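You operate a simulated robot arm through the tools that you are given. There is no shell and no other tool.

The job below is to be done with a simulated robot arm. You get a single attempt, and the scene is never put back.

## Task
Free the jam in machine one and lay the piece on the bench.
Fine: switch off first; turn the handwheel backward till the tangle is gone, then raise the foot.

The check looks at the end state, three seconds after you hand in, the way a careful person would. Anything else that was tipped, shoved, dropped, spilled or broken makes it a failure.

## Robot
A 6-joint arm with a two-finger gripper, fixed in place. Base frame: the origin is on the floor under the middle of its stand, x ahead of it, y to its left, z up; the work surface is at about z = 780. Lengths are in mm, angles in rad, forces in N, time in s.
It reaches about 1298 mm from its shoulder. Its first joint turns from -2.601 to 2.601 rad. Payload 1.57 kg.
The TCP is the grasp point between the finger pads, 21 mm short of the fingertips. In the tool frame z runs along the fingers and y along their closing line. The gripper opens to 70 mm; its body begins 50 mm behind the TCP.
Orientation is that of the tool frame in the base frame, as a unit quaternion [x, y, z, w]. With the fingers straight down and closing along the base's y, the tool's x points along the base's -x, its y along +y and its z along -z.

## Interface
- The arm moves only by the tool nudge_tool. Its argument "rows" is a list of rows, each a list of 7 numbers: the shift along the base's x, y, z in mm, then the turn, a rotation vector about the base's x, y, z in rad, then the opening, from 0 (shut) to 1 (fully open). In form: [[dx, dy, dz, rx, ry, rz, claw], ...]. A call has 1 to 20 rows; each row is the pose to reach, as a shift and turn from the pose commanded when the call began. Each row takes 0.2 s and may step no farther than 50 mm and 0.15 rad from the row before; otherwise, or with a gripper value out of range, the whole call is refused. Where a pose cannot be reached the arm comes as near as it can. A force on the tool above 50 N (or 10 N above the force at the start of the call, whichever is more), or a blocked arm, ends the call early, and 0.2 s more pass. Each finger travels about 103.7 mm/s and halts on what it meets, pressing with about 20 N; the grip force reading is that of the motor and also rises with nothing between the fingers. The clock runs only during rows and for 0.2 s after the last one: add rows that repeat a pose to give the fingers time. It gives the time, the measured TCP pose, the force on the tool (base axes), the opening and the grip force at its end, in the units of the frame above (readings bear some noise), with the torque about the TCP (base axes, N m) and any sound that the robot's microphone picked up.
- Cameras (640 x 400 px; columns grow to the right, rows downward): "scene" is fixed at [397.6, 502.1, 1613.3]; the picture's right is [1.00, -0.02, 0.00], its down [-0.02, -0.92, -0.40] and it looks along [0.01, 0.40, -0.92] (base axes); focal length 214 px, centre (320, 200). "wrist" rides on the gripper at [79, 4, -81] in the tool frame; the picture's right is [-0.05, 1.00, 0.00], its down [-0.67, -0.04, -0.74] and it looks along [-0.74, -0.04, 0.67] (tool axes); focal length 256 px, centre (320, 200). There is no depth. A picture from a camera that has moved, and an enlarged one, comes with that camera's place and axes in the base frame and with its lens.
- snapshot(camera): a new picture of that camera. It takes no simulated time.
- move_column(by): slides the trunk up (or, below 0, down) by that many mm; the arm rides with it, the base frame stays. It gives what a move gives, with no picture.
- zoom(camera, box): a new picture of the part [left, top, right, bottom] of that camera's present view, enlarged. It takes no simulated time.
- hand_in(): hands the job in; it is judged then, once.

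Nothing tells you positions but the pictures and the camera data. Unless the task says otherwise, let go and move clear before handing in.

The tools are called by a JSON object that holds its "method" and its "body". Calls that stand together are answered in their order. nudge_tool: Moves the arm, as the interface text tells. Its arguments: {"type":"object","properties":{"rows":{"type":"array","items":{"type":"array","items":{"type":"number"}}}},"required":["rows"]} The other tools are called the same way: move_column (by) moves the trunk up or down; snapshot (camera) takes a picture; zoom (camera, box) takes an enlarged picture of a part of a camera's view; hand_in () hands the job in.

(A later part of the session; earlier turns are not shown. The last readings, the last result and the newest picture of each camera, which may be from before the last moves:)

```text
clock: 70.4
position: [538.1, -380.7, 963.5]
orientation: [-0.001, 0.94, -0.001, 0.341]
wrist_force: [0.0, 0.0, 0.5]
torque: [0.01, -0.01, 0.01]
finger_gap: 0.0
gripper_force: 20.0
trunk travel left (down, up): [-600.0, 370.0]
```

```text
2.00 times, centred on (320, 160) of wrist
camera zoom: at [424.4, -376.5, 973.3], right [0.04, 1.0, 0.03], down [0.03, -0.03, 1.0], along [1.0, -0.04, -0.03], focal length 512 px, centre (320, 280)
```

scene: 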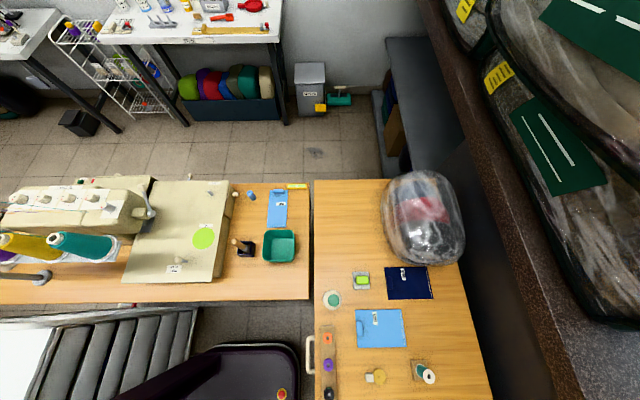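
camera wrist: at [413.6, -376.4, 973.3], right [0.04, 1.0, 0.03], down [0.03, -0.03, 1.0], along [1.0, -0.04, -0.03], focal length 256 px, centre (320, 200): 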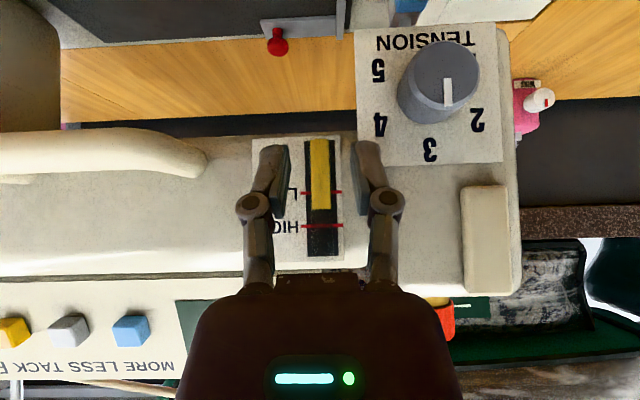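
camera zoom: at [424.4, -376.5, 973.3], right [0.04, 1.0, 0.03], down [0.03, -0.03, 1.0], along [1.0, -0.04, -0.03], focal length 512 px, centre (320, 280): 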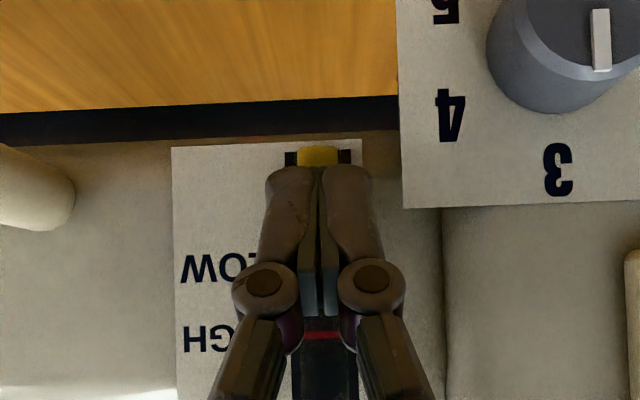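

Missed again, so the lever must stand proud somewhere other than this height. I'll back off and view it from above to understand its shape.

{"method": "nudge_tool", "body": {"rows": [[-20, 0, 0, 0, 0, 0, 0.42], [-50, 0, 0, 0, 0, 0, 0.42]]}}

{"method": "move_column", "body": {"by": 150}}

{"method": "nudge_tool", "body": {"rows": [[0, 0, -16, 0, 0.13, 0, 0.6], [0, 0, -28, 0, 0.26, 0, 0.8], [0, 0, -36, 0, 0.39, 0, 1]]}}

{"method": "snapshot", "body": {"camera": "wrist"}}

{"method": "zoom", "body": {"camera": "wrist", "box": [260, 60, 380, 180]}}

```text
clock: 71.0
position: [486.3, -379.1, 963.7]
orientation: [-0.001, 0.94, -0.001, 0.342]
wrist_force: [-0.3, 0.6, 0.4]
torque: [-0.02, -0.02, 0.03]
finger_gap: 29.2
gripper_force: 0.1
trunk travel left (down, up): [-600.0, 370.0]
```

```text
clock: 72.7
position: [486.4, -378.6, 1113.2]
orientation: [-0.002, 0.94, -0.001, 0.342]
wrist_force: [-0.5, -0.3, 0.6]
torque: [0.02, 0.0, 0.02]
finger_gap: 29.5
gripper_force: 0.1
trunk travel left (down, up): [-750.0, 220.0]
```

```text
clock: 73.5
position: [486.8, -380.7, 1078.5]
orientation: [-0.001, 0.988, 0.0, 0.152]
wrist_force: [0.1, 0.3, 0.9]
torque: [0.0, -0.01, -0.01]
finger_gap: 69.7
gripper_force: 0.0
trunk travel left (down, up): [-750.0, 220.0]
```

```text
taken
camera wrist: at [386.4, -375.4, 1130.6], right [0.05, 1.0, 0.02], down [0.41, -0.03, 0.91], along [0.91, -0.04, -0.41], focal length 256 px, centre (320, 200)
```

wrist: 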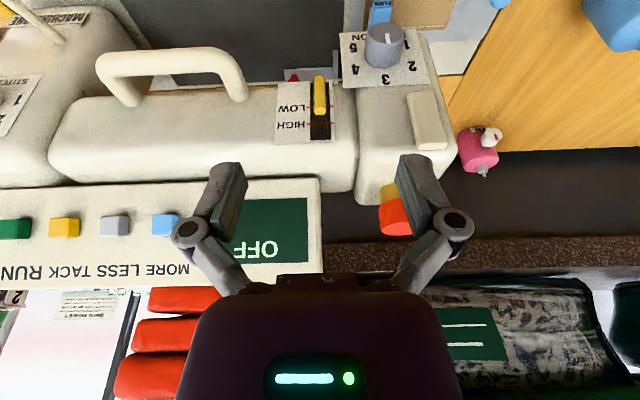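

```text
3.33 times, centred on (320, 120) of wrist
camera zoom: at [386.4, -375.4, 1130.6], right [0.05, 1.0, 0.02], down [0.41, -0.03, 0.91], along [0.91, -0.04, -0.41], focal length 853 px, centre (320, 467)
```

zoom: 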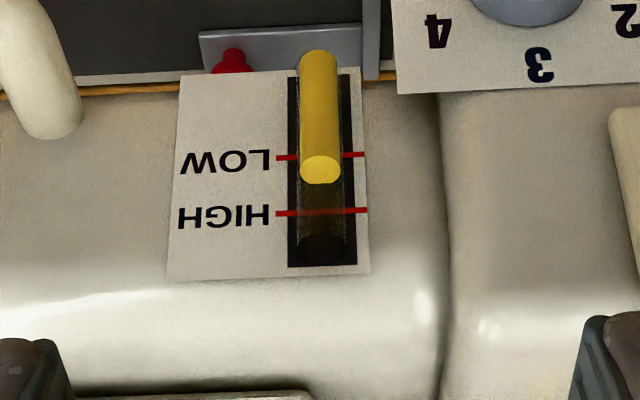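

The lever is an upright yellow pin standing just in front of the slot, with its top at z≈973 and bottom at about 936. I'll push it up from underneath with closed fingers, so I'm moving to low, below the arm's front edge.

{"method": "nudge_tool", "body": {"rows": [[0, 0, 6, 0, -0.1, 0, 0.5], [3, 0, 13, 0, -0.195, 0, 0], [3, 0, 13, 0, -0.195, 0, 0], [3, 0, 13, 0, -0.195, 0, 0]]}}

{"method": "move_column", "body": {"by": -150}}

{"method": "snapshot", "body": {"camera": "wrist"}}

```text
clock: 74.5
position: [492.2, -378.9, 1092.6]
orientation: [-0.001, 0.968, 0.0, 0.249]
wrist_force: [0.0, -0.6, -0.2]
torque: [0.03, 0.05, 0.02]
finger_gap: 0.0
gripper_force: 19.8
trunk travel left (down, up): [-750.0, 220.0]
```

```text
clock: 76.3
position: [490.9, -379.9, 941.4]
orientation: [-0.002, 0.968, 0.0, 0.249]
wrist_force: [0.0, -0.1, 0.0]
torque: [0.01, -0.01, 0.02]
finger_gap: 0.1
gripper_force: 19.7
trunk travel left (down, up): [-600.0, 370.0]
```

```text
taken
camera wrist: at [381.0, -375.5, 974.6], right [0.04, 1.0, 0.02], down [0.22, -0.03, 0.97], along [0.97, -0.04, -0.23], focal length 256 px, centre (320, 200)
```

wrist: 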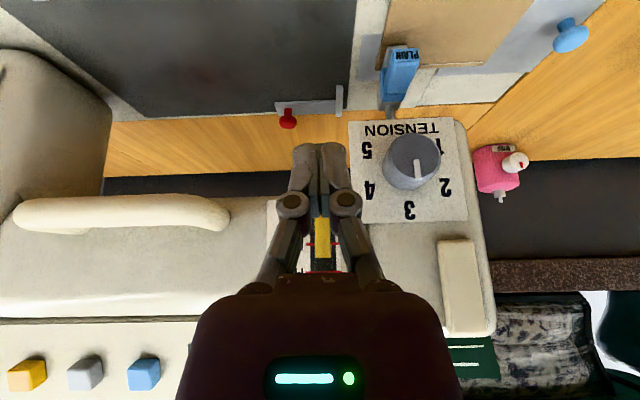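

{"method": "move_column", "body": {"by": -96}}

{"method": "nudge_tool", "body": {"rows": [[3, -1, 8, 0, -0.075, 0, 0], [6, -1, 15.4, 0, -0.15, 0, 0], [9, -1, 25, 0, -0.225, 0, 0], [12, -1, 34.3, 0, -0.3, 0, 0], [20, -1, 45, 0, -0.375, 0, 0], [27, -1, 56, 0, -0.45, 0, 0], [34, -1, 68, 0, -0.525, 0, 0], [40, -1, 79, 0, -0.595, 0, 0]]}}

{"method": "snapshot", "body": {"camera": "wrist"}}

```text
clock: 77.6
position: [491.2, -379.8, 845.9]
orientation: [-0.001, 0.969, -0.001, 0.249]
wrist_force: [-0.7, 0.4, -0.2]
torque: [0.0, 0.0, 0.01]
finger_gap: 0.0
gripper_force: 19.9
trunk travel left (down, up): [-504.0, 466.0]
```

```text
clock: 79.4
position: [528.8, -381.7, 926.1]
orientation: [-0.001, 0.852, 0.0, 0.524]
wrist_force: [-0.5, 0.2, -0.8]
torque: [0.03, -0.01, 0.0]
finger_gap: 0.0
gripper_force: 20.1
trunk travel left (down, up): [-504.0, 466.0]
```

```text
taken
camera wrist: at [419.7, -376.5, 890.5], right [0.02, 1.0, 0.05], down [-0.36, -0.03, 0.93], along [0.93, -0.04, 0.36], focal length 256 px, centre (320, 200)
```

wrist: 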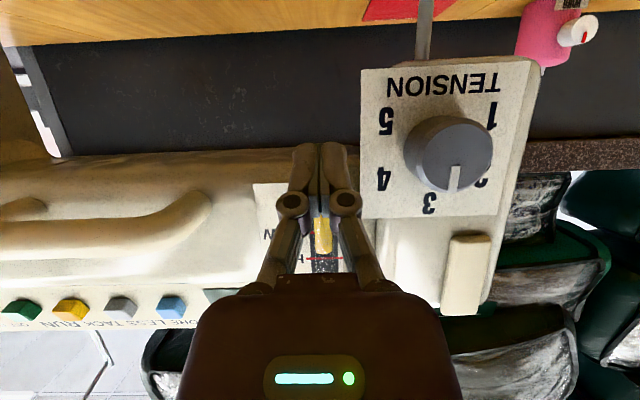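

The closed fingertips are now just below the pin. I'll move in 5 mm, then raise the trunk in small steps and watch the force.

{"method": "nudge_tool", "body": {"rows": [[3, 0, 0, 0, 0, 0, 0], [5, 0, 0, 0, 0, 0, 0]]}}

{"method": "move_column", "body": {"by": 8}}

{"method": "move_column", "body": {"by": 6}}

{"method": "zoom", "body": {"camera": "wrist", "box": [240, 110, 400, 290]}}

```text
clock: 80.0
position: [534.6, -380.1, 924.5]
orientation: [-0.002, 0.852, -0.001, 0.523]
wrist_force: [1.1, -0.3, 0.1]
torque: [0.01, 0.0, 0.0]
finger_gap: 0.0
gripper_force: 19.6
trunk travel left (down, up): [-504.0, 466.0]
```

```text
clock: 80.5
position: [533.9, -380.3, 933.0]
orientation: [-0.002, 0.852, 0.0, 0.523]
wrist_force: [-0.6, -0.4, 0.6]
torque: [0.0, 0.02, -0.03]
finger_gap: 0.0
gripper_force: 19.5
trunk travel left (down, up): [-512.0, 458.0]
```

```text
clock: 81.1
position: [534.7, -379.9, 937.7]
orientation: [-0.001, 0.853, -0.001, 0.522]
wrist_force: [-0.2, -0.7, 0.4]
torque: [-0.02, -0.02, -0.01]
finger_gap: 0.0
gripper_force: 20.1
trunk travel left (down, up): [-518.0, 452.0]
```

```text
2.22 times, centred on (320, 200) of wrist
camera zoom: at [425.2, -375.8, 904.4], right [0.02, 1.0, 0.04], down [-0.36, -0.03, 0.93], along [0.93, -0.04, 0.36], focal length 569 px, centre (320, 200)
```

zoom: 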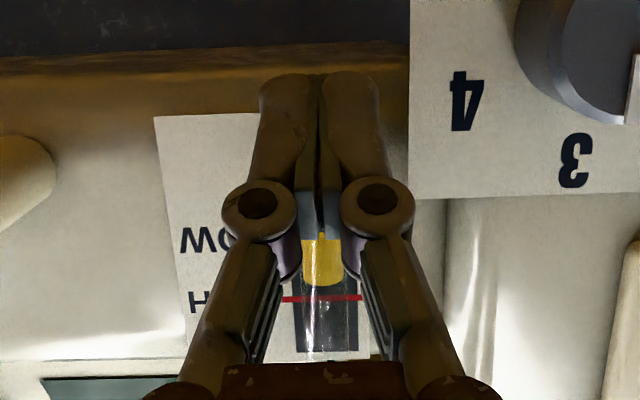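

{"method": "move_column", "body": {"by": 5}}

{"method": "move_column", "body": {"by": 5}}

{"method": "zoom", "body": {"camera": "wrist", "box": [240, 110, 400, 290]}}

```text
clock: 81.6
position: [533.6, -379.8, 944.7]
orientation: [-0.002, 0.853, 0.0, 0.523]
wrist_force: [-0.7, 0.9, 0.2]
torque: [0.02, -0.01, 0.02]
finger_gap: 0.2
gripper_force: 20.3
trunk travel left (down, up): [-523.0, 447.0]
```

```text
clock: 82.2
position: [534.2, -380.9, 949.0]
orientation: [-0.002, 0.853, 0.0, 0.523]
wrist_force: [0.1, 0.7, -0.1]
torque: [-0.02, -0.01, 0.01]
finger_gap: 0.0
gripper_force: 19.5
trunk travel left (down, up): [-528.0, 442.0]
```

```text
2.22 times, centred on (320, 200) of wrist
camera zoom: at [425.2, -375.8, 914.4], right [0.02, 1.0, 0.04], down [-0.36, -0.03, 0.93], along [0.93, -0.04, 0.36], focal length 569 px, centre (320, 200)
```

zoom: 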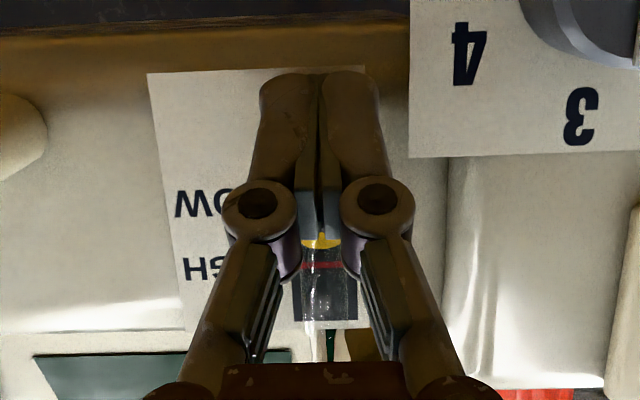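

No contact yet, though the fingertips overlap where the pin's lower end appears. I'll keep rising in small steps to see whether the pin's upper part is what engages.

{"method": "move_column", "body": {"by": 6}}

{"method": "move_column", "body": {"by": 6}}

{"method": "snapshot", "body": {"camera": "wrist"}}

{"method": "zoom", "body": {"camera": "wrist", "box": [240, 90, 400, 290]}}

```text
clock: 82.7
position: [535.1, -380.7, 953.9]
orientation: [-0.001, 0.853, -0.001, 0.523]
wrist_force: [-0.4, -0.2, -1.7]
torque: [0.02, -0.01, 0.0]
finger_gap: 0.0
gripper_force: 19.8
trunk travel left (down, up): [-534.0, 436.0]
```

```text
clock: 83.3
position: [534.9, -380.2, 961.1]
orientation: [-0.002, 0.853, -0.001, 0.522]
wrist_force: [0.8, -0.4, 0.5]
torque: [0.0, -0.02, 0.01]
finger_gap: 0.0
gripper_force: 20.1
trunk travel left (down, up): [-540.0, 430.0]
```

```text
taken
camera wrist: at [425.2, -375.8, 926.4], right [0.02, 1.0, 0.04], down [-0.36, -0.03, 0.93], along [0.93, -0.04, 0.36], focal length 256 px, centre (320, 200)
```

wrist: 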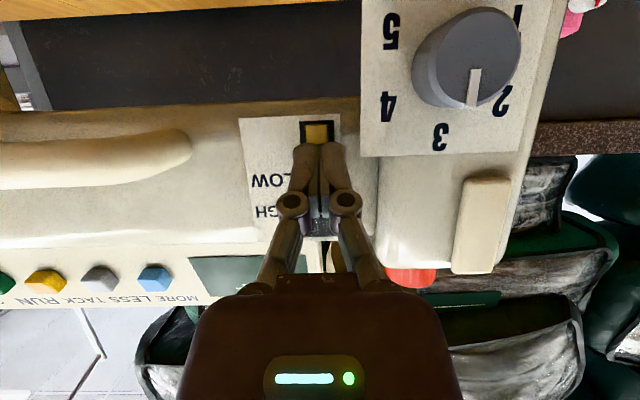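

```text
2.00 times, centred on (320, 190) of wrist
camera zoom: at [425.2, -375.8, 926.4], right [0.02, 1.0, 0.04], down [-0.36, -0.03, 0.93], along [0.93, -0.04, 0.36], focal length 512 px, centre (320, 220)
```

zoom: 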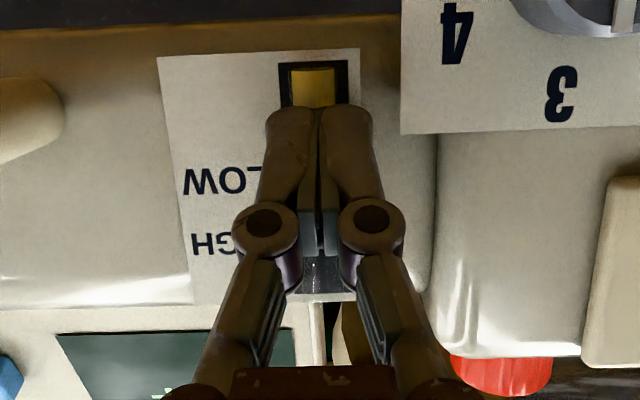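

The pin never engages, so it may only be an indicator and the real foot lifter may be elsewhere, perhaps behind the head. I'll retreat upward and look at the head from its right-hand (+y) side.

{"method": "nudge_tool", "body": {"rows": [[-8, 0, 0, 0, 0, 0, 0]]}}

{"method": "move_column", "body": {"by": 250}}

{"method": "nudge_tool", "body": {"rows": [[-5, 5, -18, 0, 0.14, 0, 0], [-10, 10, -38, 0, 0.28, 0, 0], [-15, 20, -55, 0, 0.42, 0, 0], [-20, 40, -71, 0, 0.56, 0, 0], [-20, 70, -85, 0, 0.7, 0, 0], [-20, 100, -95, 0, 0.84, 0, 0], [-20, 130, -101, 0, 0.98, 0, 0.3], [-20, 160, -104, 0, 1.1, 0, 0.5]]}}

{"method": "nudge_tool", "body": {"rows": [[0, 20, 0, 0, 0, -0.15, 0.5], [5, 40, 0, 0, 0, -0.3, 0.5], [10, 60, 0, 0, 0, -0.45, 0.5], [15, 80, 0, 0, 0, -0.6, 0.5], [20, 100, 0, 0, 0, -0.75, 0.5], [25, 110, 0, 0, 0, -0.9, 0.5], [30, 120, 0, 0, 0, -1.05, 0.5], [35, 130, 0, 0, 0, -1.2, 0.5], [40, 140, 0, 0, 0, -1.35, 0.5], [45, 150, 0, 0, 0, -1.5, 0.5]]}}

{"method": "snapshot", "body": {"camera": "wrist"}}

```text
clock: 83.7
position: [526.5, -380.8, 960.7]
orientation: [-0.001, 0.853, -0.001, 0.523]
wrist_force: [0.2, 0.4, 0.3]
torque: [0.0, 0.04, 0.0]
finger_gap: 0.0
gripper_force: 19.8
trunk travel left (down, up): [-540.0, 430.0]
```

```text
clock: 86.3
position: [525.8, -381.3, 1210.7]
orientation: [-0.002, 0.853, -0.001, 0.523]
wrist_force: [-0.6, 0.6, -0.1]
torque: [-0.03, 0.03, -0.03]
finger_gap: 0.0
gripper_force: 20.1
trunk travel left (down, up): [-790.0, 180.0]
```

```text
clock: 88.1
position: [506.9, -221.0, 1109.0]
orientation: [-0.001, 1.0, 0.0, -0.002]
wrist_force: [0.2, -0.4, -0.4]
torque: [0.0, -0.01, -0.02]
finger_gap: 35.2
gripper_force: 0.0
out of reach, approached as far as the arm can: row 1, 2, 3
trunk travel left (down, up): [-790.0, 180.0]
```

```text
clock: 90.3
position: [552.2, -71.2, 1109.7]
orientation: [0.682, 0.731, 0.0, 0.001]
wrist_force: [-0.1, 0.6, -0.1]
torque: [-0.02, 0.02, -0.03]
finger_gap: 35.0
gripper_force: 0.1
out of reach, approached as far as the arm can: row 1, 3, 4
trunk travel left (down, up): [-790.0, 180.0]
```

```text
taken
camera wrist: at [549.7, 8.9, 1189.7], right [1.0, 0.02, 0.0], down [0.01, -0.67, 0.74], along [0.01, -0.74, -0.67], focal length 256 px, centre (320, 200)
```

wrist: 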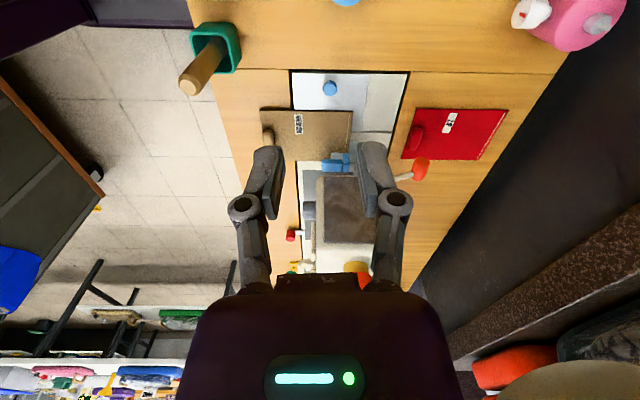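

There is a lever with an orange knob sticking out behind the head on the +x side, which is likely the real presser-foot lifter. I'll zoom in.

{"method": "zoom", "body": {"camera": "wrist", "box": [250, 60, 520, 260]}}

{"method": "zoom", "body": {"camera": "wrist", "box": [300, 120, 460, 220]}}

```text
2.00 times, centred on (385, 160) of wrist
camera zoom: at [549.7, 8.9, 1189.7], right [1.0, 0.02, 0.0], down [0.01, -0.67, 0.74], along [0.01, -0.74, -0.67], focal length 512 px, centre (190, 280)
```

zoom: 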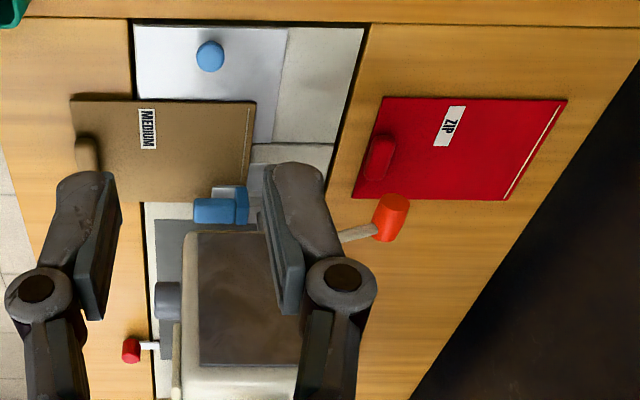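

```text
4.00 times, centred on (380, 170) of wrist
camera zoom: at [549.7, 8.9, 1189.7], right [1.0, 0.02, 0.0], down [0.01, -0.67, 0.74], along [0.01, -0.74, -0.67], focal length 1024 px, centre (80, 320)
```

zoom: 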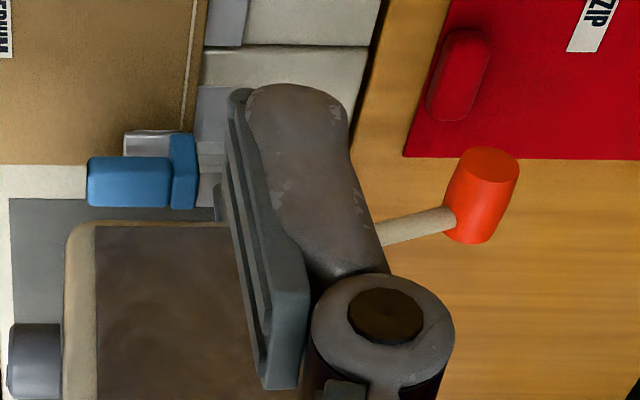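

The orange-knobbed rod sticks out behind the head at roughly (710, −252, 882). I'll shift to get an unobstructed, closer view.

{"method": "nudge_tool", "body": {"rows": [[40, -10, 0, 0, 0, 0, 0.7], [80, -20, 0, 0, 0, 0, 1], [115, -30, 0, 0, 0, 0, 1]]}}

{"method": "move_column", "body": {"by": -90}}

{"method": "snapshot", "body": {"camera": "wrist"}}

{"method": "zoom", "body": {"camera": "wrist", "box": [230, 60, 420, 260]}}

```text
clock: 91.1
position: [666.7, -103.8, 1108.6]
orientation: [0.68, 0.733, -0.001, 0.0]
wrist_force: [0.2, 0.7, 0.4]
torque: [0.0, 0.01, 0.03]
finger_gap: 69.9
gripper_force: 0.0
out of reach, approached as far as the arm can: row 1, 2
trunk travel left (down, up): [-790.0, 180.0]
```

```text
clock: 92.3
position: [666.3, -103.8, 1018.2]
orientation: [0.68, 0.733, 0.0, -0.001]
wrist_force: [-0.1, 0.6, -0.5]
torque: [-0.02, 0.01, -0.01]
finger_gap: 69.9
gripper_force: 0.1
trunk travel left (down, up): [-700.0, 270.0]
```

```text
taken
camera wrist: at [662.8, -23.8, 1099.9], right [1.0, 0.02, 0.0], down [0.01, -0.67, 0.74], along [0.02, -0.74, -0.67], focal length 256 px, centre (320, 200)
```

wrist: 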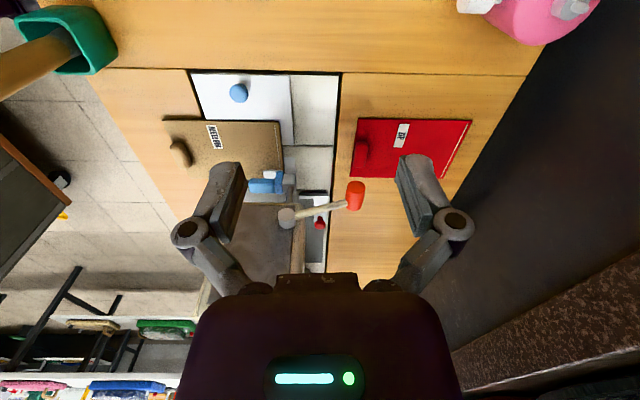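

```text
2.00 times, centred on (325, 160) of wrist
camera zoom: at [662.8, -23.8, 1099.9], right [1.0, 0.02, 0.0], down [0.01, -0.67, 0.74], along [0.02, -0.74, -0.67], focal length 512 px, centre (310, 280)
```

zoom: 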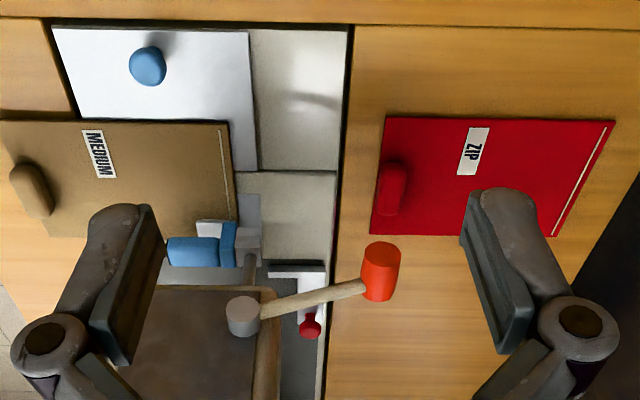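

This is the presser-foot lifter: a grey pivot on the head, a cream rod, and an orange cross-knob at about (713, −257, 880), lying low. I'll turn the wrist so the camera is on the free +x side, then come down over the knob.

{"method": "nudge_tool", "body": {"rows": [[0, 0, 0, 0, 0, -0.15, 0.86], [5, 0, 0, 0, 0, -0.3, 0.86], [10, 0, 0, 0, 0, -0.45, 0.86], [15, 0, 0, 0, 0, -0.6, 0.86], [20, 0, 0, 0, 0, -0.75, 0.86], [25, -5, 0, 0, 0, -0.9, 0.86], [30, -10, 0, 0, 0, -1.05, 0.86], [35, -20, 0, 0, 0, -1.2, 0.86], [40, -30, 0, 0, 0, -1.35, 0.86], [47, -40, 0, 0, 0, -1.5, 0.86], [47, -55, 0, 0, 0, -1.645, 0.86]]}}

{"method": "snapshot", "body": {"camera": "wrist"}}

```text
clock: 94.7
position: [712.1, -158.8, 1019.4]
orientation: [1.0, -0.001, -0.001, 0.0]
wrist_force: [0.2, -1.0, 0.5]
torque: [0.01, 0.07, 0.0]
finger_gap: 60.3
gripper_force: 0.0
trunk travel left (down, up): [-700.0, 270.0]
```

```text
taken
camera wrist: at [790.3, -161.9, 1099.8], right [-0.06, -1.0, 0.0], down [-0.67, 0.04, 0.74], along [-0.74, 0.04, -0.67], focal length 256 px, centre (320, 200)
```

wrist: 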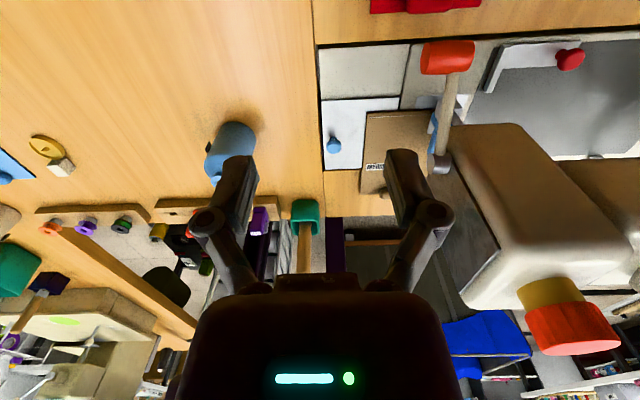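

From this side the lever is clear: the hub is at about (629, −264, 909) and the knob spans y≈−280 to −238 at (711, −259, 880). I'll move over the knob, then down around its ends.

{"method": "nudge_tool", "body": {"rows": [[0, -40, 0, 0, 0, 0, 0.86], [0, -80, 0, 0, 0, 0, 0.86], [-1, -100, 0, 0, 0, 0, 0.86]]}}

{"method": "move_column", "body": {"by": -80}}

{"method": "snapshot", "body": {"camera": "wrist"}}

```text
clock: 95.5
position: [714.1, -262.9, 1019.6]
orientation: [1.0, 0.001, 0.001, 0.0]
wrist_force: [-0.3, 0.0, -0.3]
torque: [0.03, 0.0, 0.01]
finger_gap: 60.3
gripper_force: 0.1
trunk travel left (down, up): [-700.0, 270.0]
```

```text
clock: 96.7
position: [714.1, -262.4, 939.4]
orientation: [1.0, 0.0, 0.0, 0.0]
wrist_force: [1.2, 0.2, -0.8]
torque: [-0.02, 0.0, 0.03]
finger_gap: 60.0
gripper_force: 0.0
trunk travel left (down, up): [-620.0, 350.0]
```

```text
taken
camera wrist: at [791.9, -265.0, 1019.8], right [-0.05, -1.0, 0.0], down [-0.67, 0.04, 0.74], along [-0.74, 0.04, -0.67], focal length 256 px, centre (320, 200)
```

wrist: 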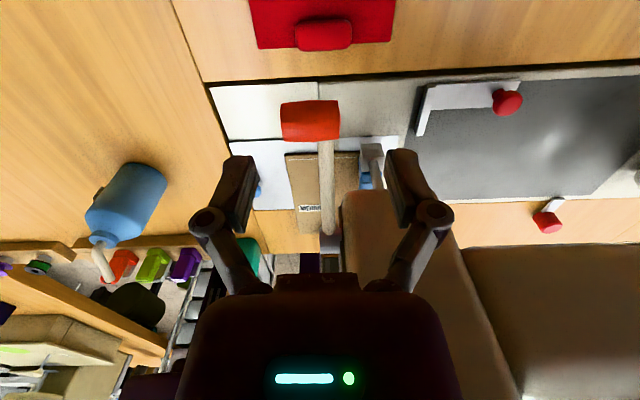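

{"method": "nudge_tool", "body": {"rows": [[-4, 7, 0, 0, 0, 0, 0.86]]}}

{"method": "move_column", "body": {"by": -35}}

{"method": "snapshot", "body": {"camera": "wrist"}}

```text
clock: 97.1
position: [709.7, -253.7, 937.8]
orientation: [1.0, 0.0, 0.0, 0.0]
wrist_force: [-0.5, -0.6, 0.0]
torque: [0.02, -0.01, 0.02]
finger_gap: 60.1
gripper_force: 0.0
trunk travel left (down, up): [-620.0, 350.0]
```

```text
clock: 97.9
position: [710.1, -255.5, 903.7]
orientation: [1.0, -0.001, 0.0, 0.001]
wrist_force: [0.6, 0.3, 0.3]
torque: [0.0, 0.0, -0.01]
finger_gap: 60.2
gripper_force: 0.1
trunk travel left (down, up): [-585.0, 385.0]
```

```text
taken
camera wrist: at [787.7, -258.2, 984.8], right [-0.05, -1.0, 0.0], down [-0.67, 0.04, 0.74], along [-0.74, 0.04, -0.67], focal length 256 px, centre (320, 200)
```

wrist: 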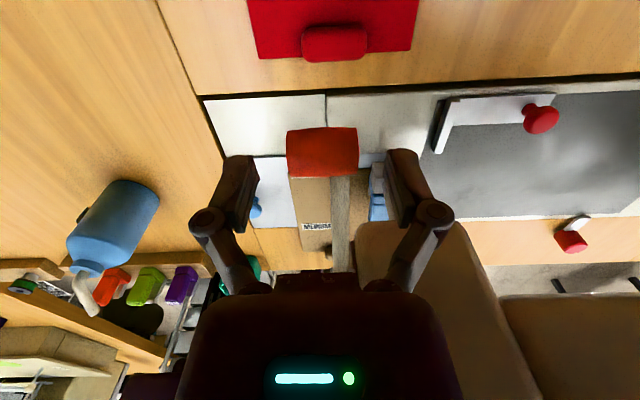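

{"method": "move_column", "body": {"by": -22}}

{"method": "nudge_tool", "body": {"rows": [[-2, 0, 0, 0, 0, 0, 0.6], [-2, 0, 0, 0, 0, 0, 0.4], [-2, 0, 0, 0, 0, 0, 0.3], [-2, 0, 0, 0, 0, 0, 0.3]]}}

{"method": "snapshot", "body": {"camera": "wrist"}}

```text
clock: 98.5
position: [709.7, -254.5, 881.3]
orientation: [1.0, 0.0, 0.0, 0.0]
wrist_force: [0.2, -0.5, -0.4]
torque: [-0.02, 0.01, 0.0]
finger_gap: 60.3
gripper_force: 0.0
trunk travel left (down, up): [-563.0, 407.0]
```

```text
clock: 99.5
position: [707.1, -256.3, 882.4]
orientation: [1.0, -0.002, 0.0, 0.001]
wrist_force: [2.2, -13.5, 8.3]
torque: [-0.44, 0.14, -0.12]
finger_gap: 35.4
gripper_force: 31.9
trunk travel left (down, up): [-563.0, 407.0]
```

```text
taken
camera wrist: at [785.8, -259.5, 963.0], right [-0.05, -1.0, 0.0], down [-0.67, 0.04, 0.74], along [-0.74, 0.04, -0.67], focal length 256 px, centre (320, 200)
```

wrist: 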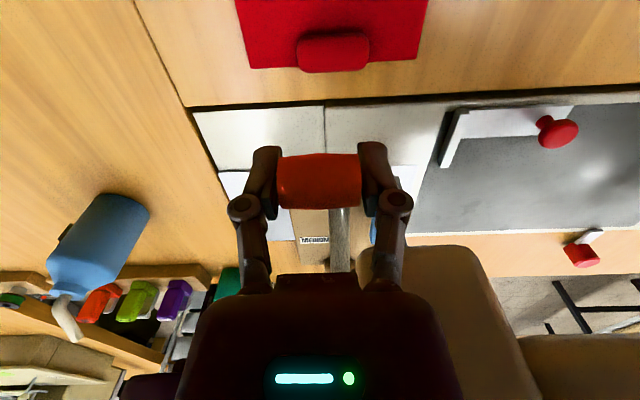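

The knob is gripped by its ends, with the gap reading 35.4. I'll lift it with the trunk in small steps, correcting sideways as it swings.

{"method": "nudge_tool", "body": {"rows": [[1, -2, 0, 0, 0, 0, 0.3]]}}

{"method": "move_column", "body": {"by": 10}}

{"method": "snapshot", "body": {"camera": "wrist"}}

```text
clock: 100.0
position: [708.0, -255.3, 881.4]
orientation: [1.0, 0.0, 0.0, -0.001]
wrist_force: [-7.1, -3.2, -0.8]
torque: [-0.27, -0.69, -0.1]
finger_gap: 35.3
gripper_force: 31.8
trunk travel left (down, up): [-563.0, 407.0]
```

```text
clock: 100.5
position: [712.2, -255.8, 891.2]
orientation: [1.0, 0.0, 0.001, 0.0]
wrist_force: [10.8, 1.0, 4.3]
torque: [0.23, 0.53, 0.05]
finger_gap: 35.6
gripper_force: 31.3
trunk travel left (down, up): [-573.0, 397.0]
```

```text
taken
camera wrist: at [789.1, -259.6, 972.8], right [-0.05, -1.0, 0.0], down [-0.67, 0.03, 0.74], along [-0.74, 0.04, -0.67], focal length 256 px, centre (320, 200)
```

wrist: 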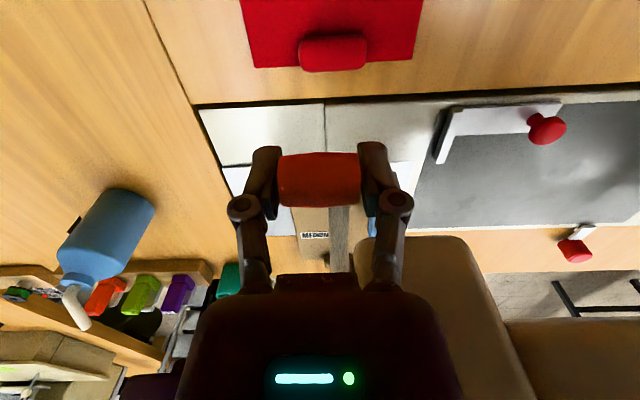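

The lever is following. Continuing.

{"method": "nudge_tool", "body": {"rows": [[6, 0, 0, 0, 0, 0, 0.3]]}}

{"method": "move_column", "body": {"by": 12}}

{"method": "nudge_tool", "body": {"rows": [[2, 0, 0, 0, 0, 0, 0.3]]}}

{"method": "move_column", "body": {"by": 12}}

{"method": "snapshot", "body": {"camera": "wrist"}}

```text
clock: 100.9
position: [712.2, -255.9, 894.4]
orientation: [1.0, -0.001, -0.002, 0.0]
wrist_force: [-20.7, 1.2, -2.7]
torque: [-0.02, -0.45, 0.04]
finger_gap: 35.6
gripper_force: 32.1
trunk travel left (down, up): [-573.0, 397.0]
```

```text
clock: 101.5
position: [717.9, -254.9, 905.4]
orientation: [1.0, 0.0, 0.001, 0.0]
wrist_force: [8.8, 1.5, 9.3]
torque: [0.12, 0.71, -0.05]
finger_gap: 35.5
gripper_force: 31.9
trunk travel left (down, up): [-585.0, 385.0]
```

```text
clock: 101.9
position: [718.2, -255.6, 903.2]
orientation: [1.0, 0.0, 0.0, 0.0]
wrist_force: [-1.8, 5.0, -0.7]
torque: [-0.21, -0.08, 0.11]
finger_gap: 35.6
gripper_force: 32.2
trunk travel left (down, up): [-585.0, 385.0]
```

```text
clock: 102.5
position: [719.6, -256.3, 915.4]
orientation: [1.0, 0.0, 0.0, 0.0]
wrist_force: [8.4, 6.8, 0.6]
torque: [0.46, 0.07, -0.07]
finger_gap: 35.6
gripper_force: 31.8
trunk travel left (down, up): [-597.0, 373.0]
```

```text
taken
camera wrist: at [798.0, -259.6, 996.9], right [-0.05, -1.0, 0.0], down [-0.67, 0.04, 0.74], along [-0.74, 0.04, -0.67], focal length 256 px, centre (320, 200)
```

wrist: 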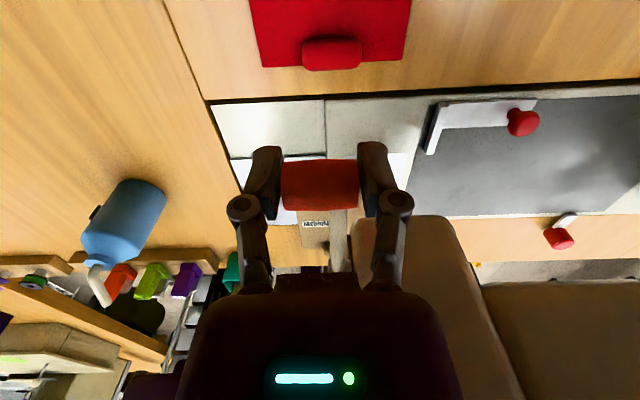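

{"method": "move_column", "body": {"by": 12}}

{"method": "nudge_tool", "body": {"rows": [[1, 0, 0, 0, 0, 0, 0.3]]}}

{"method": "move_column", "body": {"by": 12}}

{"method": "nudge_tool", "body": {"rows": [[-1, 0, 0, 0, 0, 0, 0.3]]}}

{"method": "snapshot", "body": {"camera": "wrist"}}

```text
clock: 103.1
position: [720.0, -255.3, 926.7]
orientation: [1.0, 0.0, 0.0, 0.0]
wrist_force: [10.6, 6.8, 2.4]
torque: [0.4, 0.15, -0.05]
finger_gap: 35.9
gripper_force: 33.0
trunk travel left (down, up): [-609.0, 361.0]
```

```text
clock: 103.5
position: [719.3, -255.6, 928.0]
orientation: [1.0, 0.0, -0.001, 0.001]
wrist_force: [8.5, 4.1, 4.9]
torque: [0.44, 0.33, 0.1]
finger_gap: 35.9
gripper_force: 31.9
trunk travel left (down, up): [-609.0, 361.0]
```

```text
clock: 104.1
position: [717.9, -256.0, 940.1]
orientation: [1.0, -0.001, -0.002, 0.0]
wrist_force: [-0.2, 4.6, -0.3]
torque: [0.31, -0.02, -0.07]
finger_gap: 36.0
gripper_force: 31.8
trunk travel left (down, up): [-621.0, 349.0]
```

```text
clock: 104.5
position: [719.0, -255.9, 939.6]
orientation: [1.0, 0.0, 0.001, 0.0]
wrist_force: [9.1, 3.7, 11.3]
torque: [0.03, 0.67, -0.07]
finger_gap: 35.6
gripper_force: 32.1
trunk travel left (down, up): [-621.0, 349.0]
```

```text
taken
camera wrist: at [797.1, -259.5, 1021.3], right [-0.05, -1.0, 0.0], down [-0.67, 0.04, 0.74], along [-0.74, 0.04, -0.67], focal length 256 px, centre (320, 200)
```

wrist: 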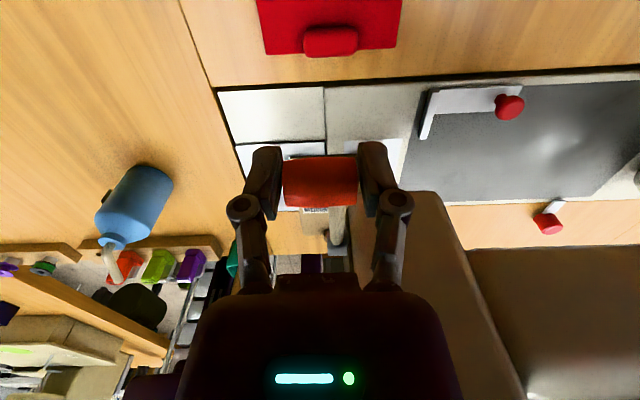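

{"method": "move_column", "body": {"by": 8}}

{"method": "nudge_tool", "body": {"rows": [[-2, 0, 0, 0, 0, 0, 0.3]]}}

{"method": "move_column", "body": {"by": 8}}

{"method": "nudge_tool", "body": {"rows": [[-3, 0, 0, 0, 0, 0, 0.3]]}}

```text
clock: 105.1
position: [717.7, -256.4, 948.9]
orientation: [1.0, 0.0, 0.0, 0.0]
wrist_force: [2.7, 5.5, 4.4]
torque: [0.14, 0.34, -0.03]
finger_gap: 35.6
gripper_force: 32.2
trunk travel left (down, up): [-629.0, 341.0]
```

```text
clock: 105.5
position: [718.2, -256.4, 949.1]
orientation: [1.0, 0.0, 0.001, 0.001]
wrist_force: [12.8, 3.6, 11.2]
torque: [0.08, 0.42, -0.05]
finger_gap: 36.0
gripper_force: 32.2
trunk travel left (down, up): [-629.0, 341.0]
```

```text
clock: 106.1
position: [716.8, -256.5, 955.2]
orientation: [1.0, 0.0, -0.002, 0.0]
wrist_force: [1.6, 4.0, -2.6]
torque: [0.08, -0.31, 0.05]
finger_gap: 35.8
gripper_force: 31.9
trunk travel left (down, up): [-637.0, 333.0]
```

```text
clock: 106.5
position: [714.8, -255.4, 955.9]
orientation: [1.0, 0.0, 0.001, 0.0]
wrist_force: [20.3, 7.1, 11.7]
torque: [0.1, 0.1, -0.08]
finger_gap: 35.9
gripper_force: 32.2
trunk travel left (down, up): [-637.0, 333.0]
```

{"method": "move_column", "body": {"by": 6}}

{"method": "nudge_tool", "body": {"rows": [[-1, 0, 0, 0, 0, 0, 0.3]]}}

{"method": "snapshot", "body": {"camera": "wrist"}}

{"method": "zoom", "body": {"camera": "wrist", "box": [220, 100, 420, 290]}}

```text
clock: 107.0
position: [713.0, -256.0, 961.9]
orientation: [1.0, 0.0, -0.001, 0.0]
wrist_force: [5.7, 8.8, -3.4]
torque: [0.15, -0.5, 0.03]
finger_gap: 35.6
gripper_force: 31.7
trunk travel left (down, up): [-643.0, 327.0]
```

```text
clock: 107.4
position: [712.9, -256.0, 961.6]
orientation: [1.0, 0.0, 0.0, 0.0]
wrist_force: [6.6, 3.3, 1.0]
torque: [0.46, -0.09, 0.09]
finger_gap: 36.2
gripper_force: 32.4
trunk travel left (down, up): [-643.0, 327.0]
```

```text
taken
camera wrist: at [790.8, -259.5, 1042.5], right [-0.05, -1.0, 0.0], down [-0.67, 0.04, 0.75], along [-0.74, 0.04, -0.67], focal length 256 px, centre (320, 200)
```

wrist: 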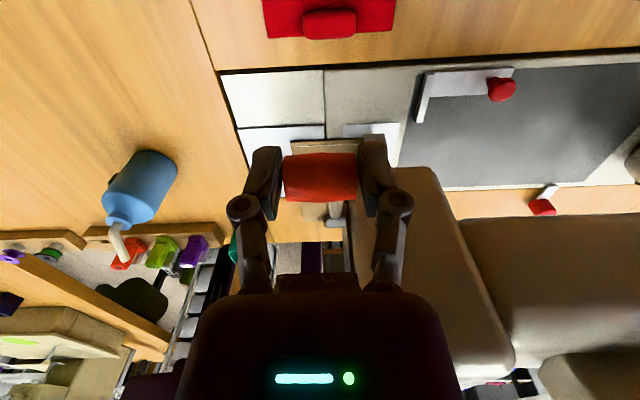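

```text
2.11 times, centred on (320, 195) of wrist
camera zoom: at [790.8, -259.5, 1042.5], right [-0.05, -1.0, 0.0], down [-0.67, 0.04, 0.75], along [-0.74, 0.04, -0.67], focal length 539 px, centre (320, 210)
```

zoom: 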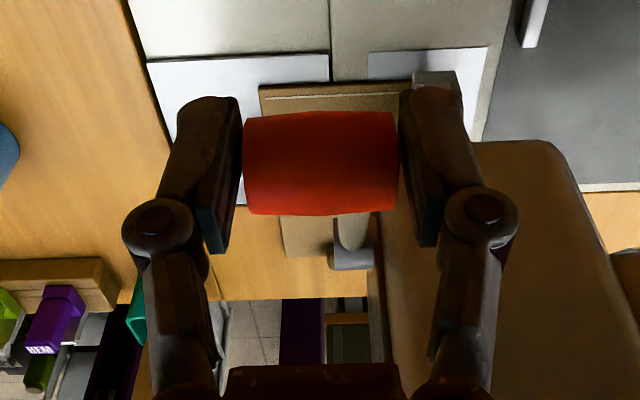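

{"method": "move_column", "body": {"by": 6}}

{"method": "nudge_tool", "body": {"rows": [[-4, 0, 0, 0, 0, 0, 0.3]]}}

{"method": "move_column", "body": {"by": 6}}

{"method": "nudge_tool", "body": {"rows": [[-4, 0, 0, 0, 0, 0, 0.3]]}}

```text
clock: 108.0
position: [711.3, -256.4, 966.5]
orientation: [1.0, 0.0, -0.001, 0.001]
wrist_force: [-8.3, 2.7, -8.9]
torque: [0.03, -0.08, 0.03]
finger_gap: 35.9
gripper_force: 32.0
trunk travel left (down, up): [-649.0, 321.0]
```

```text
clock: 108.4
position: [710.3, -255.3, 968.3]
orientation: [1.0, 0.0, 0.003, 0.001]
wrist_force: [17.2, 1.4, 15.1]
torque: [0.01, 0.22, 0.0]
finger_gap: 36.2
gripper_force: 31.9
trunk travel left (down, up): [-649.0, 321.0]
```

```text
clock: 108.9
position: [707.3, -255.3, 973.6]
orientation: [1.0, -0.001, -0.001, 0.0]
wrist_force: [3.8, 2.9, -3.0]
torque: [0.03, -0.5, 0.02]
finger_gap: 35.8
gripper_force: 31.3
trunk travel left (down, up): [-655.0, 315.0]
```

```text
clock: 109.3
position: [706.0, -256.4, 973.2]
orientation: [1.0, -0.001, 0.003, 0.001]
wrist_force: [22.7, -0.7, 10.3]
torque: [-0.02, -0.41, 0.02]
finger_gap: 36.2
gripper_force: 32.1
trunk travel left (down, up): [-655.0, 315.0]
```

{"method": "move_column", "body": {"by": 6}}

{"method": "nudge_tool", "body": {"rows": [[-3, 0, 0, 0, 0, 0, 0.3]]}}

{"method": "move_column", "body": {"by": 6}}

{"method": "snapshot", "body": {"camera": "wrist"}}

```text
clock: 109.9
position: [701.3, -256.1, 979.6]
orientation: [1.0, -0.001, -0.002, 0.001]
wrist_force: [-3.3, -3.6, -1.0]
torque: [-0.01, 0.26, 0.06]
finger_gap: 36.0
gripper_force: 31.9
trunk travel left (down, up): [-661.0, 309.0]
```

```text
clock: 110.3
position: [700.4, -255.7, 980.6]
orientation: [1.0, 0.0, 0.001, 0.0]
wrist_force: [9.6, -2.0, 13.5]
torque: [-0.12, 0.4, -0.17]
finger_gap: 35.6
gripper_force: 31.9
trunk travel left (down, up): [-661.0, 309.0]
```

```text
clock: 110.8
position: [699.7, -256.6, 984.3]
orientation: [1.0, 0.0, -0.001, 0.001]
wrist_force: [-7.7, 2.9, -29.0]
torque: [0.05, 0.22, 0.05]
finger_gap: 36.0
gripper_force: 32.2
trunk travel left (down, up): [-667.0, 303.0]
```

```text
taken
camera wrist: at [778.2, -259.7, 1064.9], right [-0.05, -1.0, 0.0], down [-0.66, 0.04, 0.75], along [-0.75, 0.04, -0.66], focal length 256 px, centre (320, 200)
```

wrist: 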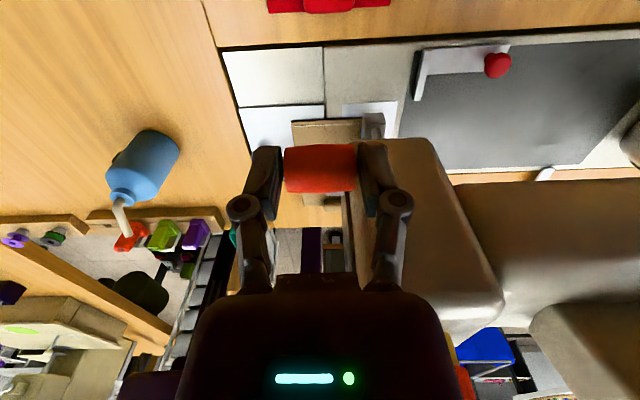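

Downward force jumped to 29 N, so the lever is at its upper stop. I'll ease off slightly, let go and see whether it stays up.

{"method": "move_column", "body": {"by": -3}}

{"method": "nudge_tool", "body": {"rows": [[0, 0, 0, 0, 0, 0, 0.6], [0, 0, 0, 0, 0, 0, 0.86], [0, 0, 0, 0, 0, 0, 0.86]]}}

{"method": "snapshot", "body": {"camera": "wrist"}}

```text
clock: 111.3
position: [700.2, -257.3, 984.5]
orientation: [1.0, 0.0, 0.001, 0.001]
wrist_force: [2.3, -0.5, 14.5]
torque: [0.03, 0.69, 0.0]
finger_gap: 35.9
gripper_force: 32.0
trunk travel left (down, up): [-664.0, 306.0]
```

```text
clock: 112.1
position: [699.9, -257.0, 983.4]
orientation: [1.0, 0.0, 0.0, 0.0]
wrist_force: [-0.3, 0.1, 0.0]
torque: [-0.02, 0.01, 0.01]
finger_gap: 60.1
gripper_force: 0.1
trunk travel left (down, up): [-664.0, 306.0]
```

```text
taken
camera wrist: at [777.9, -259.7, 1063.8], right [-0.05, -1.0, 0.0], down [-0.67, 0.04, 0.74], along [-0.74, 0.04, -0.67], focal length 256 px, centre (320, 200)
```

wrist: 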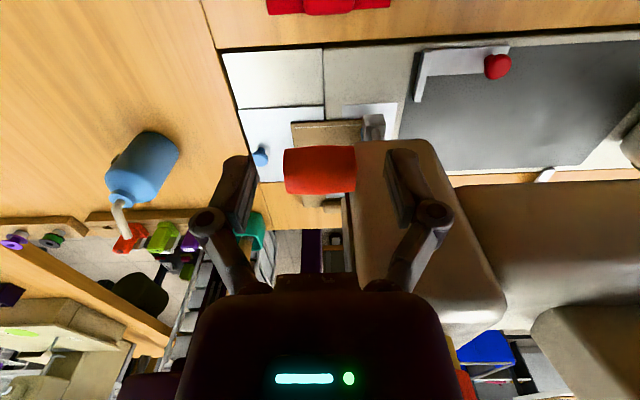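

The lever stays up. I'll rise clear, move away toward +y, turn back to face +x and check the foot and the piece.

{"method": "move_column", "body": {"by": 110}}

{"method": "nudge_tool", "body": {"rows": [[5, 40, 0, 0, 0, 0, 0.86], [5, 80, 0, 0, 0, 0.1, 0.86], [5, 120, 0, 0, 0, 0.2, 0.86], [5, 140, 0, 0, 0, 0.34, 0.86], [0, 150, 0, 0, 0, 0.48, 0.86], [-10, 160, 0, 0, 0, 0.62, 0.86], [-20, 160, 0, 0, 0, 0.76, 0.86], [-35, 160, 0, 0, 0, 0.9, 0.86], [-50, 160, 0, 0, 0, 1.04, 0.86], [-70, 160, 0, 0, 0, 1.18, 0.86], [-90, 160, 0, 0, 0, 1.32, 0.86], [-110, 160, 0, 0, 0, 1.46, 0.86], [-130, 160, 0, 0, 0, 1.6, 0.86]]}}

{"method": "nudge_tool", "body": {"rows": [[-10, 0, 0, 0, 0, 0.14, 0.86], [-20, 0, 0, 0, 0, 0.28, 0.86], [-30, 0, 0, 0, 0, 0.42, 0.86], [-40, -5, 0, 0, 0, 0.56, 0.86], [-50, -10, 0, 0, 0, 0.7, 0.86], [-60, -15, 0, 0, 0, 0.84, 0.86], [-70, -20, 0, 0, 0, 0.98, 0.86], [-80, -25, 0, 0, 0, 1.12, 0.86], [-85, -30, 0, 0, 0, 1.26, 0.86], [-90, -40, 0, 0, 0, 1.4, 0.86], [-90, -60, 0, 0, 0, 1.54, 0.86]]}}

{"method": "snapshot", "body": {"camera": "wrist"}}

```text
clock: 113.6
position: [700.1, -255.7, 1092.4]
orientation: [1.0, 0.0, 0.001, -0.001]
wrist_force: [-5.2, 2.4, -9.8]
torque: [-0.1, 0.21, 0.1]
finger_gap: 60.2
gripper_force: 0.1
trunk travel left (down, up): [-774.0, 196.0]
```

```text
clock: 116.4
position: [569.6, -97.5, 1093.8]
orientation: [0.695, 0.719, 0.0, 0.0]
wrist_force: [0.3, 0.2, -1.1]
torque: [0.03, 0.01, -0.03]
finger_gap: 60.0
gripper_force: 0.1
trunk travel left (down, up): [-774.0, 196.0]
```

```text
clock: 118.8
position: [509.0, -165.3, 1093.2]
orientation: [-0.001, 1.0, 0.001, -0.001]
wrist_force: [-0.3, 1.2, 0.5]
torque: [-0.01, 0.01, 0.01]
finger_gap: 60.2
gripper_force: 0.0
out of reach, approached as far as the arm can: row 5, 6, 7, 8, 9, 10, 11
trunk travel left (down, up): [-774.0, 196.0]
```

```text
taken
camera wrist: at [428.3, -160.5, 1173.9], right [0.05, 1.0, 0.0], down [0.67, -0.04, 0.74], along [0.74, -0.04, -0.67], focal length 256 px, centre (320, 200)
```

wrist: 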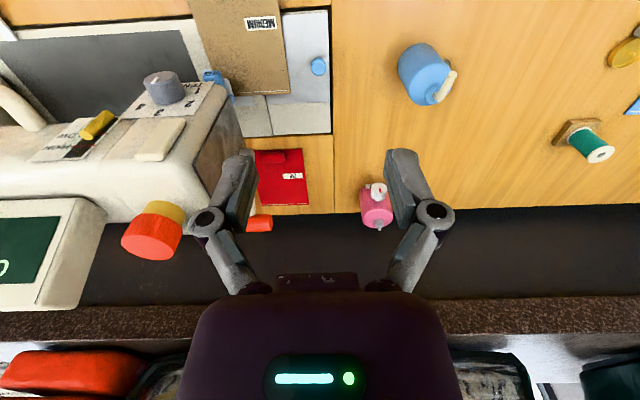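

{"method": "zoom", "body": {"camera": "wrist", "box": [20, 60, 260, 260]}}

{"method": "zoom", "body": {"camera": "wrist", "box": [180, 0, 340, 120]}}

```text
2.00 times, centred on (140, 160) of wrist
camera zoom: at [428.3, -160.5, 1173.9], right [0.05, 1.0, 0.0], down [0.67, -0.04, 0.74], along [0.74, -0.04, -0.67], focal length 512 px, centre (680, 280)
```

zoom: 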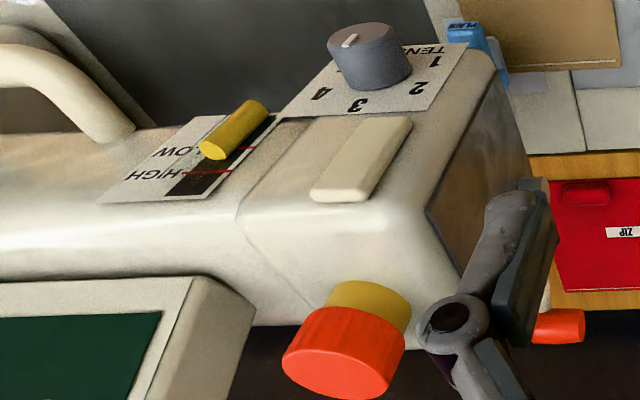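

```text
3.33 times, centred on (260, 60) of wrist
camera zoom: at [428.3, -160.5, 1173.9], right [0.05, 1.0, 0.0], down [0.67, -0.04, 0.74], along [0.74, -0.04, -0.67], focal length 853 px, centre (520, 667)
```

zoom: 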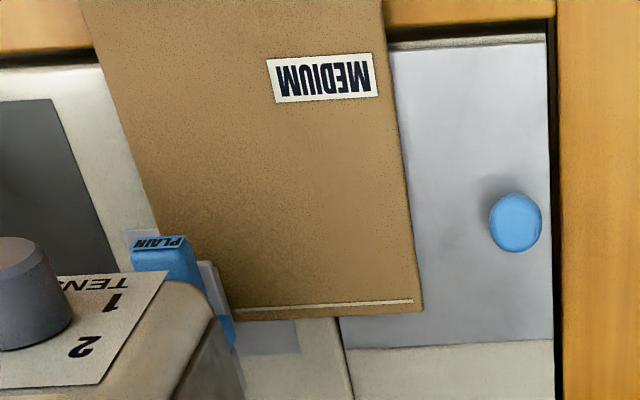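

The lever stays up. The tan piece spans about x 445–605 and y −320 to −215, with a grip tab at its front edge near (455, −270). I'll look at the foot gap and the needle from the +y side before pulling.

{"method": "nudge_tool", "body": {"rows": [[2, 1, 0, 0, 0, -0.14, 0.86], [4, 2, 0, 0, 0, -0.28, 0.86], [6, 4, 0, 0, 0, -0.42, 0.86], [8, 6, 0, 0, 0, -0.56, 0.86], [10, 8, 0, 0, 0, -0.7, 0.86], [12, 10, 0, 0, 0, -0.84, 0.86], [14, 12, 0, 0, 0, -0.98, 0.86], [16, 14, 0, 0, 0, -1.12, 0.86], [18, 15, 0, 0, 0, -1.26, 0.86], [20, 15, 0, 0, 0, -1.4, 0.86], [20, 15, 0, 0, 0, -1.54, 0.86]]}}

{"method": "move_column", "body": {"by": -130}}

{"method": "snapshot", "body": {"camera": "wrist"}}

{"method": "zoom", "body": {"camera": "wrist", "box": [260, 100, 420, 240]}}

```text
clock: 121.2
position: [528.3, -150.6, 1092.5]
orientation: [0.697, 0.717, 0.0, 0.0]
wrist_force: [0.7, -1.2, -1.4]
torque: [0.02, -0.02, 0.01]
finger_gap: 59.9
gripper_force: 0.2
trunk travel left (down, up): [-774.0, 196.0]
```

```text
clock: 122.7
position: [529.3, -150.3, 963.4]
orientation: [0.697, 0.717, 0.0, 0.0]
wrist_force: [0.5, 0.8, 0.4]
torque: [-0.01, 0.04, 0.02]
finger_gap: 60.1
gripper_force: 0.1
trunk travel left (down, up): [-644.0, 326.0]
```

```text
taken
camera wrist: at [529.5, -70.1, 1043.9], right [1.0, -0.02, 0.0], down [-0.02, -0.67, 0.74], along [-0.02, -0.74, -0.67], focal length 256 px, centre (320, 200)
```

wrist: 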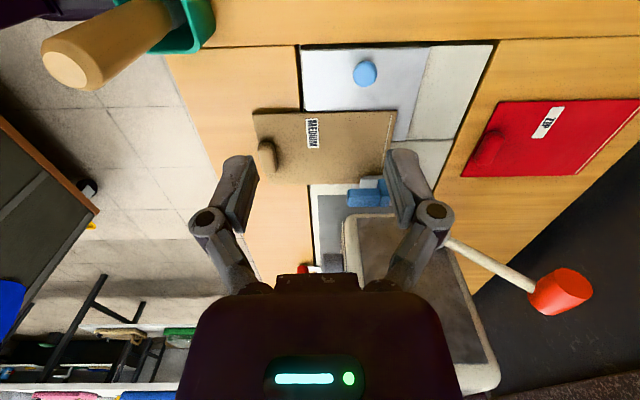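

```text
2.86 times, centred on (340, 170) of wrist
camera zoom: at [529.5, -70.1, 1043.9], right [1.0, -0.02, 0.0], down [-0.02, -0.67, 0.74], along [-0.02, -0.74, -0.67], focal length 731 px, centre (263, 286)
```

zoom: 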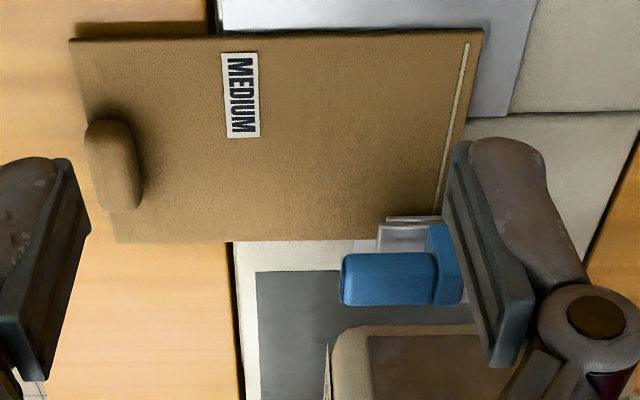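

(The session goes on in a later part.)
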